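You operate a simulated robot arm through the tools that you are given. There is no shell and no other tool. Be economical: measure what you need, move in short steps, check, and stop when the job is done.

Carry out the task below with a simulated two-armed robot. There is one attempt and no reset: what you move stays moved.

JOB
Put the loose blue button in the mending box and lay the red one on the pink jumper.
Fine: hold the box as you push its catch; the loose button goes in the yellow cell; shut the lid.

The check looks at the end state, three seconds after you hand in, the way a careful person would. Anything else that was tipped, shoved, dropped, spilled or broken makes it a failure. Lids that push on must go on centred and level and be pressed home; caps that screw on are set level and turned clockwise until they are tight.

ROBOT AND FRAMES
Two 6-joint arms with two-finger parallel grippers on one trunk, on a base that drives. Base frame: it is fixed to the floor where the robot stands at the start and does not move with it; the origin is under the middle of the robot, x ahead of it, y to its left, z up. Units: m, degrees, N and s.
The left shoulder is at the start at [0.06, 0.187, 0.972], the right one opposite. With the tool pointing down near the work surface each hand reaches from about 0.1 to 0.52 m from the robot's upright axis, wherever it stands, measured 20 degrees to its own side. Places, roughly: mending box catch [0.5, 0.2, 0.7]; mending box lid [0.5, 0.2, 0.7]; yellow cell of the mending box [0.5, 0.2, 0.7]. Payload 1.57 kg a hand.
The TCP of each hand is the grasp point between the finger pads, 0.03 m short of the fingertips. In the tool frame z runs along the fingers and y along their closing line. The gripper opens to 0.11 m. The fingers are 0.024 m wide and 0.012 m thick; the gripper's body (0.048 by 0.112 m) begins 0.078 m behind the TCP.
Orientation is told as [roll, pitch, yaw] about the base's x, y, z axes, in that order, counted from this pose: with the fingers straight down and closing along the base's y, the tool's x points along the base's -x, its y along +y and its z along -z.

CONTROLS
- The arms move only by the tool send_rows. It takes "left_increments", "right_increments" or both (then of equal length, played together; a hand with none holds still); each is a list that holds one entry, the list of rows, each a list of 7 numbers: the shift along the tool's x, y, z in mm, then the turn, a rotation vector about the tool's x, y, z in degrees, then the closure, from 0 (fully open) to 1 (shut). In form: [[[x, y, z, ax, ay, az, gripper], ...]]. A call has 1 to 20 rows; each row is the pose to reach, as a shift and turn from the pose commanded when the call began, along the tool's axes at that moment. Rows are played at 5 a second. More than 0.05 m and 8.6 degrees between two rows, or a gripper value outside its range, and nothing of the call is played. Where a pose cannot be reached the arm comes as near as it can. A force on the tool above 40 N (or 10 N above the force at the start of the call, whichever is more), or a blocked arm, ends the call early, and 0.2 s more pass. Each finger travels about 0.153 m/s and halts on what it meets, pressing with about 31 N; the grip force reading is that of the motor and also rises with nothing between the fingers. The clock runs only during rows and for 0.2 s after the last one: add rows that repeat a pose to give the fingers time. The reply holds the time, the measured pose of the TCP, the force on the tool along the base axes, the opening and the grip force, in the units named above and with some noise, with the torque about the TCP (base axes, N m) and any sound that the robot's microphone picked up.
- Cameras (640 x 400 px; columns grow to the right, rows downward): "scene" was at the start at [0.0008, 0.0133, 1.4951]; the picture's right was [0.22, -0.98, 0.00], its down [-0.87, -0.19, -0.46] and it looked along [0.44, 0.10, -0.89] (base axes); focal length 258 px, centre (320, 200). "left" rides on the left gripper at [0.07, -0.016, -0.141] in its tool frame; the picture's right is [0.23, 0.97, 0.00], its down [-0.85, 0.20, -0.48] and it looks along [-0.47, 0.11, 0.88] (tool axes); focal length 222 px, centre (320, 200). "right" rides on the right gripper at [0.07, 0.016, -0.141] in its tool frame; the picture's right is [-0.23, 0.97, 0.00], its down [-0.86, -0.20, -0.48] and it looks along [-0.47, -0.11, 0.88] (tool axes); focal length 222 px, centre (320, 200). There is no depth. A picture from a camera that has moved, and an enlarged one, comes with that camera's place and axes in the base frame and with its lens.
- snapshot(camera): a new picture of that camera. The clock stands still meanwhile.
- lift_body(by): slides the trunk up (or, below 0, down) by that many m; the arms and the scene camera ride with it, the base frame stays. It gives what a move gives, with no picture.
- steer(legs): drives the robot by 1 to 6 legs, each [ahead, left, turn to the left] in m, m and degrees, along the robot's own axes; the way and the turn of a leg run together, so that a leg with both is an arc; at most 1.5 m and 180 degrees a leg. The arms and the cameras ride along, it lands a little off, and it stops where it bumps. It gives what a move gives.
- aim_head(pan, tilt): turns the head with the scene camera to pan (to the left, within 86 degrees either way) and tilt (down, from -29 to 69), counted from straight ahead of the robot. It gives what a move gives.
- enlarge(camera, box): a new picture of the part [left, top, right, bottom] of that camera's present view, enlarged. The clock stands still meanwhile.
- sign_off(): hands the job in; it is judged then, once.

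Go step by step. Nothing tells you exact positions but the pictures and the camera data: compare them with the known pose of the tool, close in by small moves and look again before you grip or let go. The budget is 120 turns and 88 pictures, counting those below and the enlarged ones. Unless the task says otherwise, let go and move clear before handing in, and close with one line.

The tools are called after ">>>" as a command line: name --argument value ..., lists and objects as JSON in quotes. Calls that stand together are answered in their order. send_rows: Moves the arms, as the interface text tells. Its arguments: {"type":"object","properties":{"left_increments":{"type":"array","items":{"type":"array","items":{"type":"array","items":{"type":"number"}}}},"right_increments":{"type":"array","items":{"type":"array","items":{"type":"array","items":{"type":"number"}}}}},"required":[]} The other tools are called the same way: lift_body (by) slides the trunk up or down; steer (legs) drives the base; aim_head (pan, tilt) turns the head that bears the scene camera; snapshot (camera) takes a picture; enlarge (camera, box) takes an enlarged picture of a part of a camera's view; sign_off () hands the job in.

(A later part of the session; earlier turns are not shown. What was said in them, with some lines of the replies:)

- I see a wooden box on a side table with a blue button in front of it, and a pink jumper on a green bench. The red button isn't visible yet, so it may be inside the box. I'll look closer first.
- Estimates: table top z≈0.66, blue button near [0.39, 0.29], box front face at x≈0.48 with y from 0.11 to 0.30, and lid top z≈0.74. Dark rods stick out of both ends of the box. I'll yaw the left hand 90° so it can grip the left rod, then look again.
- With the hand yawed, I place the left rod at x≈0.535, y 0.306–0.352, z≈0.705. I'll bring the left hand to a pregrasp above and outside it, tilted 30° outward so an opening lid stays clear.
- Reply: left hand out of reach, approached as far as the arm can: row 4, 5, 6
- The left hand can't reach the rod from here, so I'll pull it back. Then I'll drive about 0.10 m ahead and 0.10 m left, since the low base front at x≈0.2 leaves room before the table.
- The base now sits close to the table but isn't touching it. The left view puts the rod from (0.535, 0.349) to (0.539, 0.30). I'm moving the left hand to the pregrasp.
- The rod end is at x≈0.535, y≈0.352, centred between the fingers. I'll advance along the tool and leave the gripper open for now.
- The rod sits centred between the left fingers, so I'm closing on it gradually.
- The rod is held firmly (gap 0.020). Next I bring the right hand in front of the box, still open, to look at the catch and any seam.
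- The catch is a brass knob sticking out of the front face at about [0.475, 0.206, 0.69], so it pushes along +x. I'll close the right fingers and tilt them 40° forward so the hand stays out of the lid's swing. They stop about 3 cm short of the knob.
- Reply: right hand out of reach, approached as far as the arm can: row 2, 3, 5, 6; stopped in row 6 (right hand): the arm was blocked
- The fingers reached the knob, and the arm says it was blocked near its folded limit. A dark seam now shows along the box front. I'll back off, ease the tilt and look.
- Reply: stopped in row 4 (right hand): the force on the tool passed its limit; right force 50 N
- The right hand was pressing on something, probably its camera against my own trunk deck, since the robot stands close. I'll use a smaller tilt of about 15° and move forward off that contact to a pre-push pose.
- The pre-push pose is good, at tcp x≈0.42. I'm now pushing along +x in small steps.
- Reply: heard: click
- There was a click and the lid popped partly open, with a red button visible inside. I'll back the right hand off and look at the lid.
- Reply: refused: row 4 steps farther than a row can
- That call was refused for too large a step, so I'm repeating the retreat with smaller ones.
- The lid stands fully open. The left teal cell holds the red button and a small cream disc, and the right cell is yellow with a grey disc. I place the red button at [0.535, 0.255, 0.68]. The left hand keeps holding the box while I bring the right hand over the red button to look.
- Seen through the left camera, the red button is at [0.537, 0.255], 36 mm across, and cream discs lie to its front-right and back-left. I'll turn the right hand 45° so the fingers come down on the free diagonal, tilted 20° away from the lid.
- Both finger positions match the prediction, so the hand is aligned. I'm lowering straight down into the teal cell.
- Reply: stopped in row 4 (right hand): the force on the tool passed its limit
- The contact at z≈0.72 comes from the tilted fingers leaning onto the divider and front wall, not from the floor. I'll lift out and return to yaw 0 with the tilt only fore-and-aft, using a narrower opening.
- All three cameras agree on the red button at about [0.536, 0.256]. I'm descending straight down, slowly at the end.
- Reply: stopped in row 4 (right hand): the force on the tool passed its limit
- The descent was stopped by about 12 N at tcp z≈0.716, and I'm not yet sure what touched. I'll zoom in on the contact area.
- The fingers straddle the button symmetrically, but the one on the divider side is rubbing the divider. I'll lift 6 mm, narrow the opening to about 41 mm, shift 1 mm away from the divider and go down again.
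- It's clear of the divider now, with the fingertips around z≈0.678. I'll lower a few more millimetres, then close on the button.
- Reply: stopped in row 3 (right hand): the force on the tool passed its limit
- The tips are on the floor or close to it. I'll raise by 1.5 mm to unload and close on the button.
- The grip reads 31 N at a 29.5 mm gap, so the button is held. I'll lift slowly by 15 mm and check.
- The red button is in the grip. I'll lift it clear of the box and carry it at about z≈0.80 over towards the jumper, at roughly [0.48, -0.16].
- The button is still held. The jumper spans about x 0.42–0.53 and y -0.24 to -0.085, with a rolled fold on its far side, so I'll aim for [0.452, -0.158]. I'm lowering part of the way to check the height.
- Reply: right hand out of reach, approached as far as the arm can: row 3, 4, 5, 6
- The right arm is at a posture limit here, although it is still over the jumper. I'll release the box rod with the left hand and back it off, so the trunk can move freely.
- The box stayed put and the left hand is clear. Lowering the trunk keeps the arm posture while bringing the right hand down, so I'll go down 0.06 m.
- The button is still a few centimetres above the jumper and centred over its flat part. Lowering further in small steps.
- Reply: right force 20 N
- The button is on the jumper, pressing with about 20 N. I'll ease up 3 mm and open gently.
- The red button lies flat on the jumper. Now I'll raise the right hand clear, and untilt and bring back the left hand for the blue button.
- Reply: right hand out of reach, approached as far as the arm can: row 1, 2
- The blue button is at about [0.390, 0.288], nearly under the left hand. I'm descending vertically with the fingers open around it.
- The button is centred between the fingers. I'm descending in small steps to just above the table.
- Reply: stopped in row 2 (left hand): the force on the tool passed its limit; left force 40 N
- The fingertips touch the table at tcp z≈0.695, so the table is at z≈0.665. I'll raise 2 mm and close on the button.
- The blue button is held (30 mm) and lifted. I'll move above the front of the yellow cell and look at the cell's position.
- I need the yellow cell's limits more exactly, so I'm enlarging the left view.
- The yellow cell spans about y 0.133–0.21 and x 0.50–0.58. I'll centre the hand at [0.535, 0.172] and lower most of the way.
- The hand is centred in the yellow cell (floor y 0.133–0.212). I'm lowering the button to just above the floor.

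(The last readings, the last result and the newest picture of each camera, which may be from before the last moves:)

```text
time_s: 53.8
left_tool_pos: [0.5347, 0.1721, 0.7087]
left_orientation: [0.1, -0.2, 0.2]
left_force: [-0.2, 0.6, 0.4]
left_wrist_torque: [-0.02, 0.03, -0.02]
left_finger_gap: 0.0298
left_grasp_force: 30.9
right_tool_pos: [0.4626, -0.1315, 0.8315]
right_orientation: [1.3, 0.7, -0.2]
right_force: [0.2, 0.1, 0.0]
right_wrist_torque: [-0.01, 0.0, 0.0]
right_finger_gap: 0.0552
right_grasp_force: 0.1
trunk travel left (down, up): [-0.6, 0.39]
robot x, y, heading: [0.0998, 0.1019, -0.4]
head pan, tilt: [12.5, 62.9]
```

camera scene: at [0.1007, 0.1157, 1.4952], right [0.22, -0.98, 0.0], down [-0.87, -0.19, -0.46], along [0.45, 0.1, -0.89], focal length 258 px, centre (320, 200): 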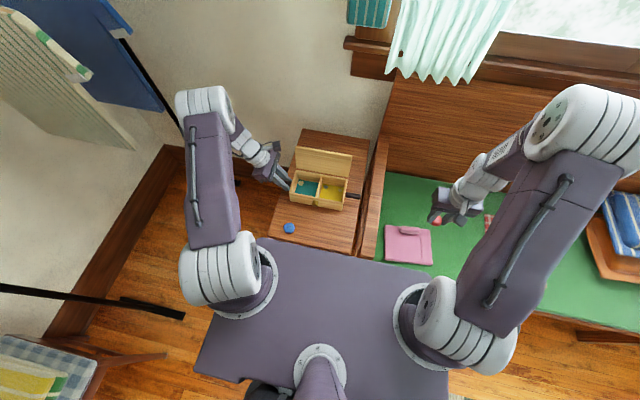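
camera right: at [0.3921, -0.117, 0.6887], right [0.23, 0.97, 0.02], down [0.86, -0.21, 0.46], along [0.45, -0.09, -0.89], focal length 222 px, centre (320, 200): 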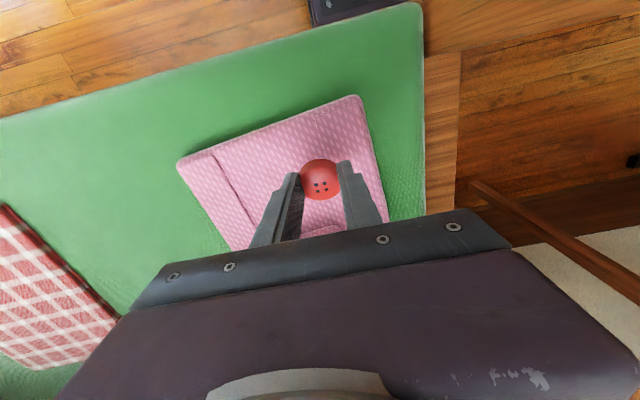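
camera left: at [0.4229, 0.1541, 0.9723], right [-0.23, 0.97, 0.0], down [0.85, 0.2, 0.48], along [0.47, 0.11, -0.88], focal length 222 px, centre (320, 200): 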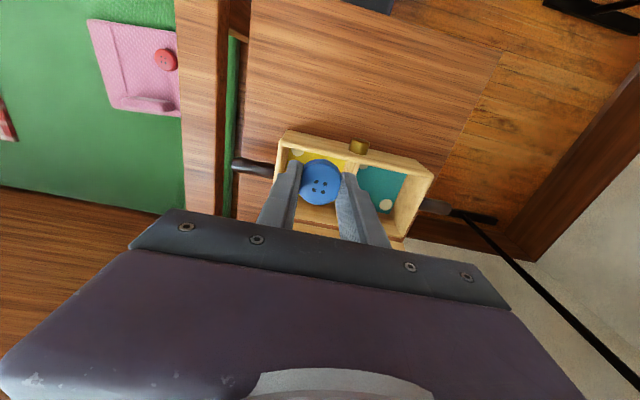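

No contact so far. I'll ease down another 3 mm, open narrowly and lift straight out.

>>> send_rows --left_increments '[[[0, 0, 2, 0, 0, 0, 1], [0, 0, 3.5, 0, 0, 0, 1], [0, 0, 3, 0, 0, 0, 0.72], [0, 0, 3, 0, 0, 0, 0.68], [0, 0, 3, 0, 0, 0, 0.65], [0, 0, 3, 0, 0, 0, 0.65]]]'

>>> send_rows --left_increments '[[[0, 0, -10, 0, 0, 0, 0.65], [0, 0, -30, 0, 0, 0, 0.65], [0, 0, -70, 0, 0, 0, 0.65], [0, 0, -115, 0, 0, 0, 0.65], [0, 0, -150, 0, 0, 0, 0.65]]]'

>>> enlarge --camera "left" --box '[220, 90, 430, 240]'

```text
time_s: 55.2
left_tool_pos: [0.5347, 0.172, 0.7048]
left_orientation: [0.1, 0.1, 0.2]
left_force: [-0.2, -0.1, -0.1]
left_wrist_torque: [0.0, 0.01, 0.0]
left_finger_gap: 0.0388
left_grasp_force: 0.0
right_tool_pos: [0.4629, -0.13, 0.8306]
right_orientation: [1.4, 0.7, -0.1]
right_force: [0.5, -0.1, -0.7]
right_wrist_torque: [0.01, 0.01, -0.01]
right_finger_gap: 0.0551
right_grasp_force: 0.0
trunk travel left (down, up): [-0.6, 0.39]
robot x, y, heading: [0.1033, 0.101, 0.1]
head pan, tilt: [12.5, 62.9]
```

```text
time_s: 56.4
left_tool_pos: [0.5338, 0.171, 0.8569]
left_orientation: [0.1, -0.1, 0.2]
left_force: [0.1, 0.1, -0.8]
left_wrist_torque: [0.02, -0.01, 0.01]
left_finger_gap: 0.0387
left_grasp_force: 0.1
right_tool_pos: [0.4621, -0.13, 0.8306]
right_orientation: [1.4, 0.7, -0.1]
right_force: [-0.1, 0.2, -0.9]
right_wrist_torque: [0.01, -0.02, -0.01]
right_finger_gap: 0.0551
right_grasp_force: 0.0
trunk travel left (down, up): [-0.6, 0.39]
robot x, y, heading: [0.1008, 0.1008, 0.1]
head pan, tilt: [12.5, 62.9]
```

```text
2.67 times, centred on (325, 165) of left
camera zoom: at [0.4643, 0.1548, 0.9971], right [-0.23, 0.97, 0.0], down [0.85, 0.2, 0.48], along [0.47, 0.11, -0.88], focal length 592 px, centre (307, 293)
```

zoom: 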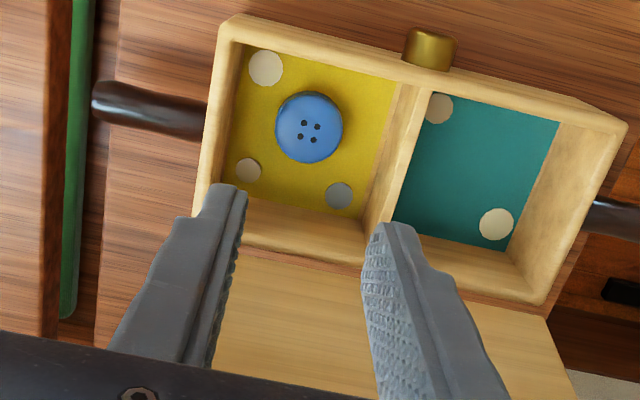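

The blue button sits in the yellow cell among the small discs. Next I close the lid. Its top edge is at x≈0.61, z≈0.83, y 0.125–0.309. I'll bring the left hand above it, yawed 90°, so the fingers can straddle the edge.

>>> send_rows --left_increments '[[[0, 0, -35, 0, 0, 0, 0.4], [0, 0, -63, 0, 0, -8, 0.4], [-7, 5, -63, 0, 0, -16, 0.4], [-14, 10, -63, 0, 0, -24, 0.4], [-21, 15, -63, 0, 0, -32, 0.4], [-28, 20, -63, 0, 0, -40, 0.4], [-36, 25, -63, 0, 0, -48, 0.4], [-43, 30, -63, 0, 0, -56, 0.4], [-50, 35, -63, 0, 0, -64, 0.4], [-57, 40, -63, 0, 0, -72, 0.4], [-64, 45, -63, 0, 0, -80, 0.4], [-71, 49, -63, 0, 0, -88, 0.4], [-71, 49, -63, 0, 0, -90, 0.4]]]'

>>> snapshot --camera "left"

>>> enlarge --camera "scene" --box '[240, 110, 390, 230]'

```text
time_s: 59.2
left_tool_pos: [0.6036, 0.2202, 0.9179]
left_orientation: [0.0, -0.1, 90.4]
left_force: [0.5, 0.2, -0.4]
left_wrist_torque: [0.02, 0.01, -0.01]
left_finger_gap: 0.066
left_grasp_force: 0.1
right_tool_pos: [0.4636, -0.1317, 0.8319]
right_orientation: [1.3, 0.7, -0.1]
right_force: [0.3, -0.3, -0.5]
right_wrist_torque: [0.02, 0.0, 0.0]
right_finger_gap: 0.0553
right_grasp_force: 0.1
trunk travel left (down, up): [-0.6, 0.39]
robot x, y, heading: [0.0992, 0.1015, 0.0]
head pan, tilt: [12.5, 62.9]
```

```text
22 pictures are left
camera left: at [0.6203, 0.1513, 1.0597], right [-0.97, -0.23, 0.0], down [-0.21, 0.85, 0.48], along [-0.11, 0.47, -0.88], focal length 222 px, centre (320, 200)
```

left: 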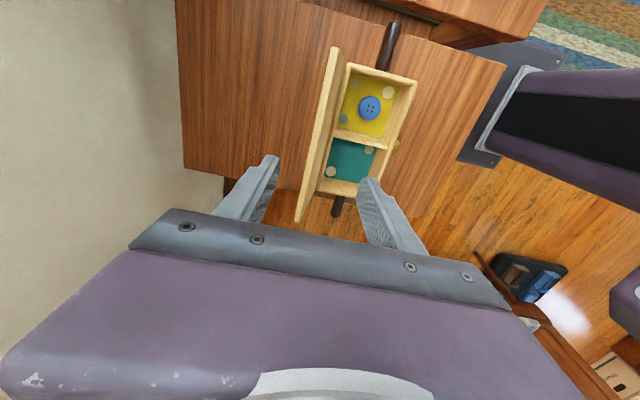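

```text
3.33 times, centred on (315, 170) of scene
camera zoom: at [0.101, 0.1151, 1.4951], right [0.22, -0.98, 0.0], down [-0.87, -0.19, -0.46], along [0.44, 0.1, -0.89], focal length 860 px, centre (337, 300)
```

zoom: 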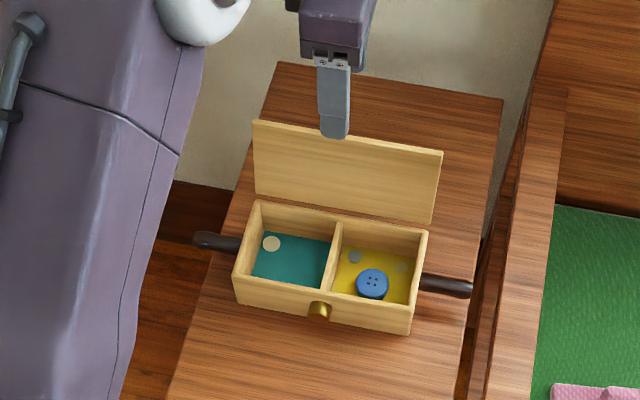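

The lid edge is at x≈0.612. I'll close the fingers and go behind the lid (x≈0.645), then come down so I can push it forward.

>>> send_rows --left_increments '[[[0, -20, 0, 0, 0, 0, 1], [0, -43, 0, 0, 0, 0, 1], [0, -43, 0, 0, 0, 0, 1], [0, -43, 30, 0, 0, 0, 1], [0, -43, 60, 0, 0, 0, 1], [0, -43, 88, 0, 0, 0, 1], [0, -43, 88, 0, 0, 0, 1]]]'

>>> snapshot --camera "left"

```text
time_s: 60.8
left_tool_pos: [0.6463, 0.2215, 0.8296]
left_orientation: [0.0, 0.0, 90.2]
left_force: [0.1, -0.1, 0.3]
left_wrist_torque: [0.0, 0.04, -0.02]
left_finger_gap: 0.0
left_grasp_force: 21.2
right_tool_pos: [0.4633, -0.131, 0.83]
right_orientation: [1.4, 0.6, -0.2]
right_force: [-0.5, -0.5, -0.6]
right_wrist_torque: [0.0, -0.02, 0.03]
right_finger_gap: 0.055
right_grasp_force: 0.1
trunk travel left (down, up): [-0.6, 0.39]
robot x, y, heading: [0.1011, 0.1026, -0.2]
head pan, tilt: [12.5, 62.9]
```

```text
20 pictures are left
camera left: at [0.6626, 0.1523, 0.9696], right [-0.97, -0.23, 0.0], down [-0.2, 0.85, 0.48], along [-0.11, 0.47, -0.88], focal length 222 px, centre (320, 200)
```

left: 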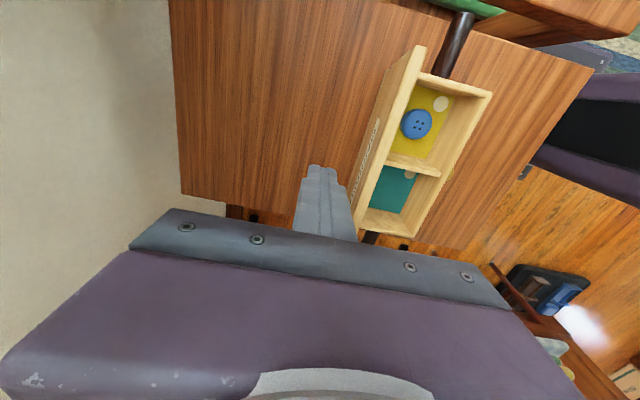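

The fingers are behind the lid. I'm pushing forward gently in steps.

>>> send_rows --left_increments '[[[0, 15, 0, 0, 0, 0, 1], [0, 25, 0, 0, 0, 0, 1], [0, 35, 0, 0, 0, 0, 1], [0, 45, 0, 0, 0, 0, 1], [0, 55, 0, 0, 0, 0, 1], [0, 65, 0, 0, 0, 0, 1], [0, 75, 0, 0, 0, 0, 1], [0, 85, 0, 0, 0, 0, 1]]]'

>>> snapshot --camera "left"

>>> enlarge --camera "scene" --box '[240, 110, 390, 230]'

```text
time_s: 62.6
left_tool_pos: [0.5624, 0.2223, 0.8313]
left_orientation: [0.0, -0.1, 90.2]
left_force: [-0.9, 0.7, 1.2]
left_wrist_torque: [-0.04, 0.04, 0.01]
left_finger_gap: 0.0
left_grasp_force: 21.5
right_tool_pos: [0.4624, -0.1304, 0.8304]
right_orientation: [1.3, 0.7, -0.1]
right_force: [-0.3, -0.1, -0.2]
right_wrist_torque: [0.01, 0.01, -0.02]
right_finger_gap: 0.0549
right_grasp_force: 0.0
trunk travel left (down, up): [-0.6, 0.39]
robot x, y, heading: [0.1014, 0.0993, 0.0]
head pan, tilt: [12.5, 62.9]
```

```text
19 pictures are left
camera left: at [0.5785, 0.152, 0.9717], right [-0.97, -0.23, 0.0], down [-0.2, 0.85, 0.48], along [-0.11, 0.47, -0.88], focal length 222 px, centre (320, 200)
```

left: 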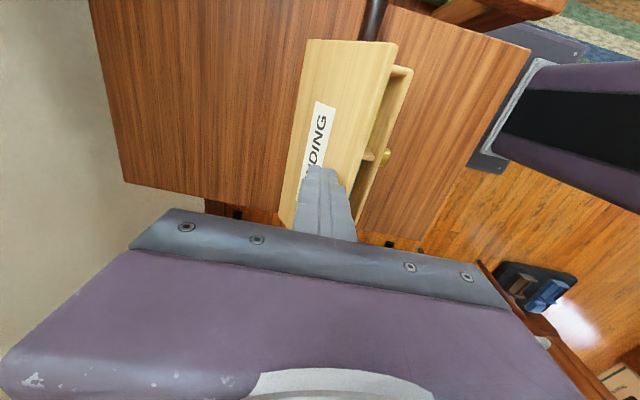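

```text
3.33 times, centred on (315, 170) of scene
camera zoom: at [0.1008, 0.1152, 1.4951], right [0.22, -0.98, 0.0], down [-0.87, -0.19, -0.46], along [0.45, 0.1, -0.89], focal length 860 px, centre (337, 300)
```

zoom: 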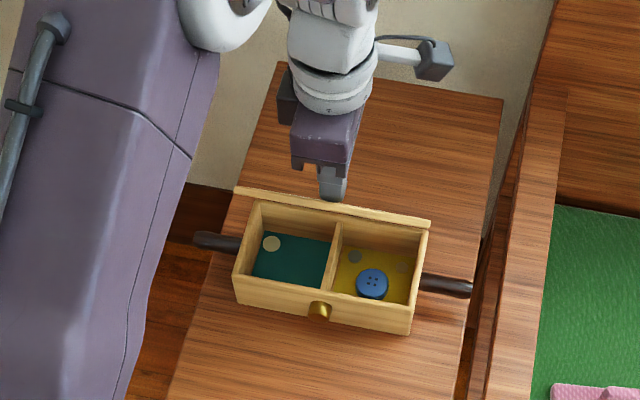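

The lid follows easily (about 1 N) and now leans forward, and the box hasn't moved. I'll follow the arc forward and down to bring it nearly shut.

>>> send_rows --left_increments '[[[0, 10, 5, 0, 0, 0, 1], [0, 20, 11, 0, 0, 0, 1], [0, 30, 18, 0, 0, 0, 1], [0, 40, 26, 0, 0, 0, 1], [0, 46, 34, 0, 0, 0, 1], [0, 50, 41, 0, 0, 0, 1], [0, 54, 48, 0, 0, 0, 1], [0, 56, 53, 0, 0, 0, 1]]]'

>>> enlarge --camera "scene" --box '[240, 110, 390, 230]'

>>> snapshot --camera "left"

```text
time_s: 64.4
left_tool_pos: [0.5078, 0.2213, 0.777]
left_orientation: [0.0, -0.2, 90.2]
left_force: [0.9, 0.8, 0.8]
left_wrist_torque: [0.02, -0.01, 0.03]
left_finger_gap: 0.0
left_grasp_force: 21.4
right_tool_pos: [0.4644, -0.1314, 0.8308]
right_orientation: [1.3, 0.7, -0.1]
right_force: [-0.2, 0.2, -0.2]
right_wrist_torque: [0.03, 0.02, -0.02]
right_finger_gap: 0.0549
right_grasp_force: 0.0
trunk travel left (down, up): [-0.6, 0.39]
robot x, y, heading: [0.0987, 0.1025, -0.1]
head pan, tilt: [12.5, 62.9]
```

```text
3.33 times, centred on (315, 170) of scene
camera zoom: at [0.1013, 0.1152, 1.4951], right [0.22, -0.98, 0.0], down [-0.87, -0.19, -0.46], along [0.44, 0.1, -0.89], focal length 860 px, centre (337, 300)
```

zoom: 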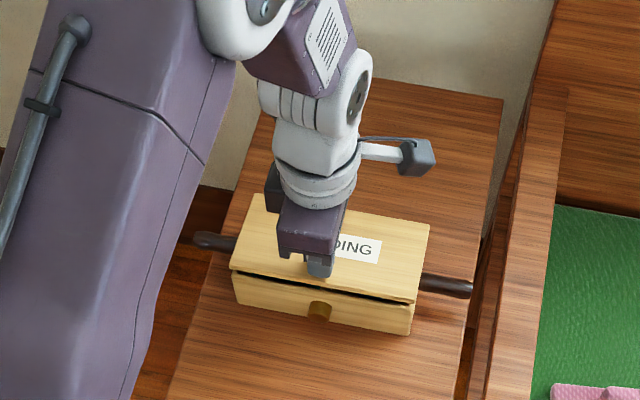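

```text
16 pictures are left
camera left: at [0.5237, 0.1521, 0.9182], right [-0.97, -0.23, 0.0], down [-0.2, 0.85, 0.48], along [-0.11, 0.47, -0.88], focal length 222 px, centre (320, 200)
```

left: 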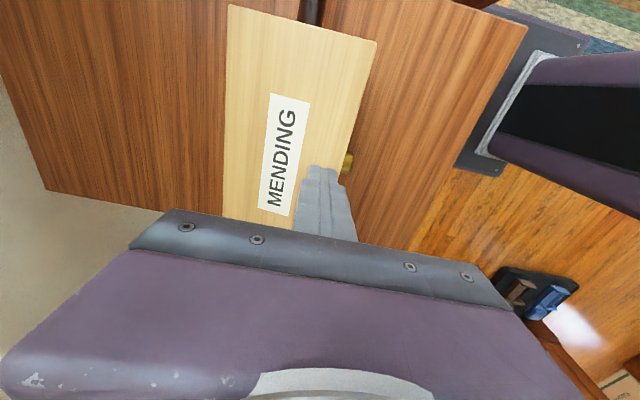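

The lid is nearly shut, with a thin gap at the front and the fingers near the front centre. I'm pressing straight down in small steps and listening for the catch.

>>> send_rows --left_increments '[[[0, 0, 3, 0, 0, 0, 1], [0, 0, 6, 0, 0, 0, 1], [0, 0, 8, 0, 0, 0, 1], [0, 0, 10, 0, 0, 0, 1], [0, 0, 12, 0, 0, 0, 1], [0, 0, 13.5, 0, 0, 0, 1], [0, 0, 15, 0, 0, 0, 1]]]'

>>> enlarge --camera "scene" --box '[240, 110, 390, 230]'

```text
time_s: 66.0
left_tool_pos: [0.5063, 0.2207, 0.7637]
left_orientation: [-0.1, 0.0, 90.2]
left_force: [1.0, -1.4, 6.2]
left_wrist_torque: [-0.09, -0.07, -0.02]
left_finger_gap: 0.0
left_grasp_force: 21.5
right_tool_pos: [0.4625, -0.131, 0.8312]
right_orientation: [1.4, 0.7, -0.1]
right_force: [0.6, 0.3, 0.7]
right_wrist_torque: [-0.02, 0.01, 0.03]
right_finger_gap: 0.0548
right_grasp_force: 0.1
trunk travel left (down, up): [-0.6, 0.39]
robot x, y, heading: [0.1015, 0.1005, 0.2]
head pan, tilt: [12.5, 62.9]
```

```text
3.33 times, centred on (315, 170) of scene
camera zoom: at [0.1004, 0.1148, 1.4953], right [0.22, -0.98, 0.0], down [-0.87, -0.19, -0.46], along [0.45, 0.1, -0.89], focal length 860 px, centre (337, 300)
```

zoom: 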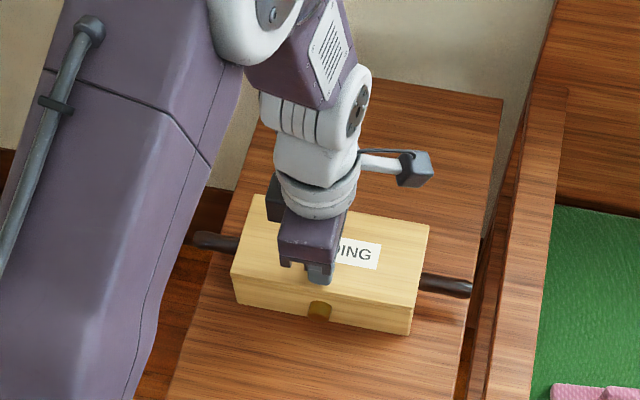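

The gap is gone and there's about 6 N of contact, but no click yet. I'll press a little harder.

>>> send_rows --left_increments '[[[0, 0, 2, 0, 0, 0, 1], [0, 0, 4, 0, 0, 0, 1], [0, 0, 6, 0, 0, 0, 1], [0, 0, 8, 0, 0, 0, 1], [0, 0, 10, 0, 0, 0, 1]]]'

```text
time_s: 66.7
left_tool_pos: [0.5066, 0.2202, 0.763]
left_orientation: [-0.5, 0.0, 90.2]
left_force: [-7.3, 3.3, 31.4]
left_wrist_torque: [0.05, 0.11, -0.05]
left_finger_gap: 0.0
left_grasp_force: 21.1
right_tool_pos: [0.4612, -0.1304, 0.8315]
right_orientation: [1.2, 0.6, -0.1]
right_force: [0.1, 0.8, 0.4]
right_wrist_torque: [0.01, -0.02, 0.01]
right_finger_gap: 0.055
right_grasp_force: 0.0
trunk travel left (down, up): [-0.6, 0.39]
robot x, y, heading: [0.1015, 0.1019, -0.1]
head pan, tilt: [12.5, 62.9]
stopped in row 3 (left hand): the force on the tool passed its limit (the readings are from after the stop); the commanded pose is now the measured one
```

The lid is pressed home against about 40 N. I'll lift off and check that it stays shut.

>>> send_rows --left_increments '[[[0, 0, -5, 0, 0, 0, 1], [0, 0, -25, 0, 0, 0, 1], [0, 0, -60, 0, 0, 0, 1], [-20, 20, -90, 0, 0, 0, 1], [-50, 40, -110, 0, 0, 0, 1], [-90, 60, -120, 0, 0, 0, 1], [-130, 80, -125, 0, 0, 0, 1]]]'

>>> enlarge --camera "scene" --box '[240, 130, 440, 270]'

```text
time_s: 68.3
left_tool_pos: [0.4267, 0.3535, 0.8852]
left_orientation: [-0.3, 0.0, 90.2]
left_force: [-0.6, 0.5, 0.2]
left_wrist_torque: [-0.01, -0.05, 0.01]
left_finger_gap: 0.0001
left_grasp_force: 21.4
right_tool_pos: [0.4624, -0.1298, 0.8321]
right_orientation: [1.1, 0.7, -0.1]
right_force: [-0.6, -0.1, 0.9]
right_wrist_torque: [0.0, -0.04, 0.01]
right_finger_gap: 0.055
right_grasp_force: 0.1
trunk travel left (down, up): [-0.6, 0.39]
robot x, y, heading: [0.1, 0.1019, 0.1]
head pan, tilt: [12.5, 62.9]
```

```text
2.86 times, centred on (340, 200) of scene
camera zoom: at [0.1001, 0.1166, 1.4951], right [0.22, -0.98, 0.0], down [-0.87, -0.19, -0.46], along [0.45, 0.1, -0.89], focal length 737 px, centre (263, 200)
```

zoom: 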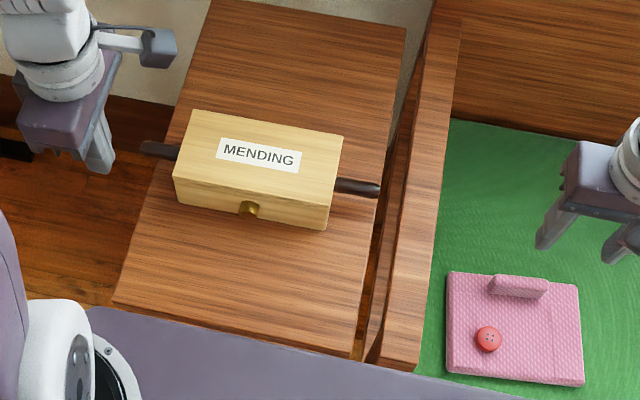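

The lid stays shut, the box hasn't moved, and the red button is on the jumper. One close look at the seam before I hand in.

>>> enlarge --camera "scene" --box '[280, 160, 370, 220]'

>>> enlarge --camera "left" --box '[100, 0, 500, 220]'

```text
6.67 times, centred on (325, 190) of scene
camera zoom: at [0.1001, 0.1166, 1.4951], right [0.22, -0.98, 0.0], down [-0.87, -0.19, -0.46], along [0.45, 0.1, -0.89], focal length 1719 px, centre (287, 267)
```

zoom: 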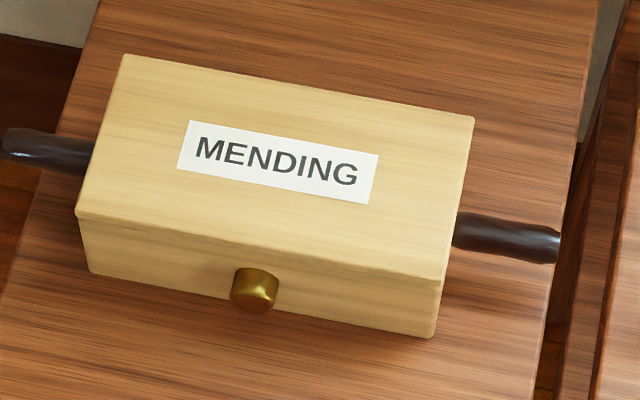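

```text
1.60 times, centred on (300, 110) of left
camera zoom: at [0.4417, 0.2842, 1.0257], right [-0.97, -0.23, -0.01], down [-0.21, 0.85, 0.48], along [-0.11, 0.47, -0.88], focal length 355 px, centre (352, 344)
```

zoom: 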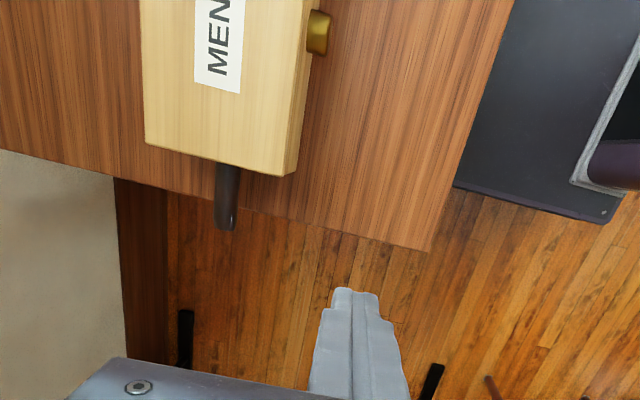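

The lid is level with no gap, the catch is out again, and both hands are clear. I'm handing in.

>>> sign_off

```text
The job is handed in.
```

The blue button is in the yellow cell of the mending box with the lid pressed shut, though I heard no click on closing, and the red button lies on the pink jumper.
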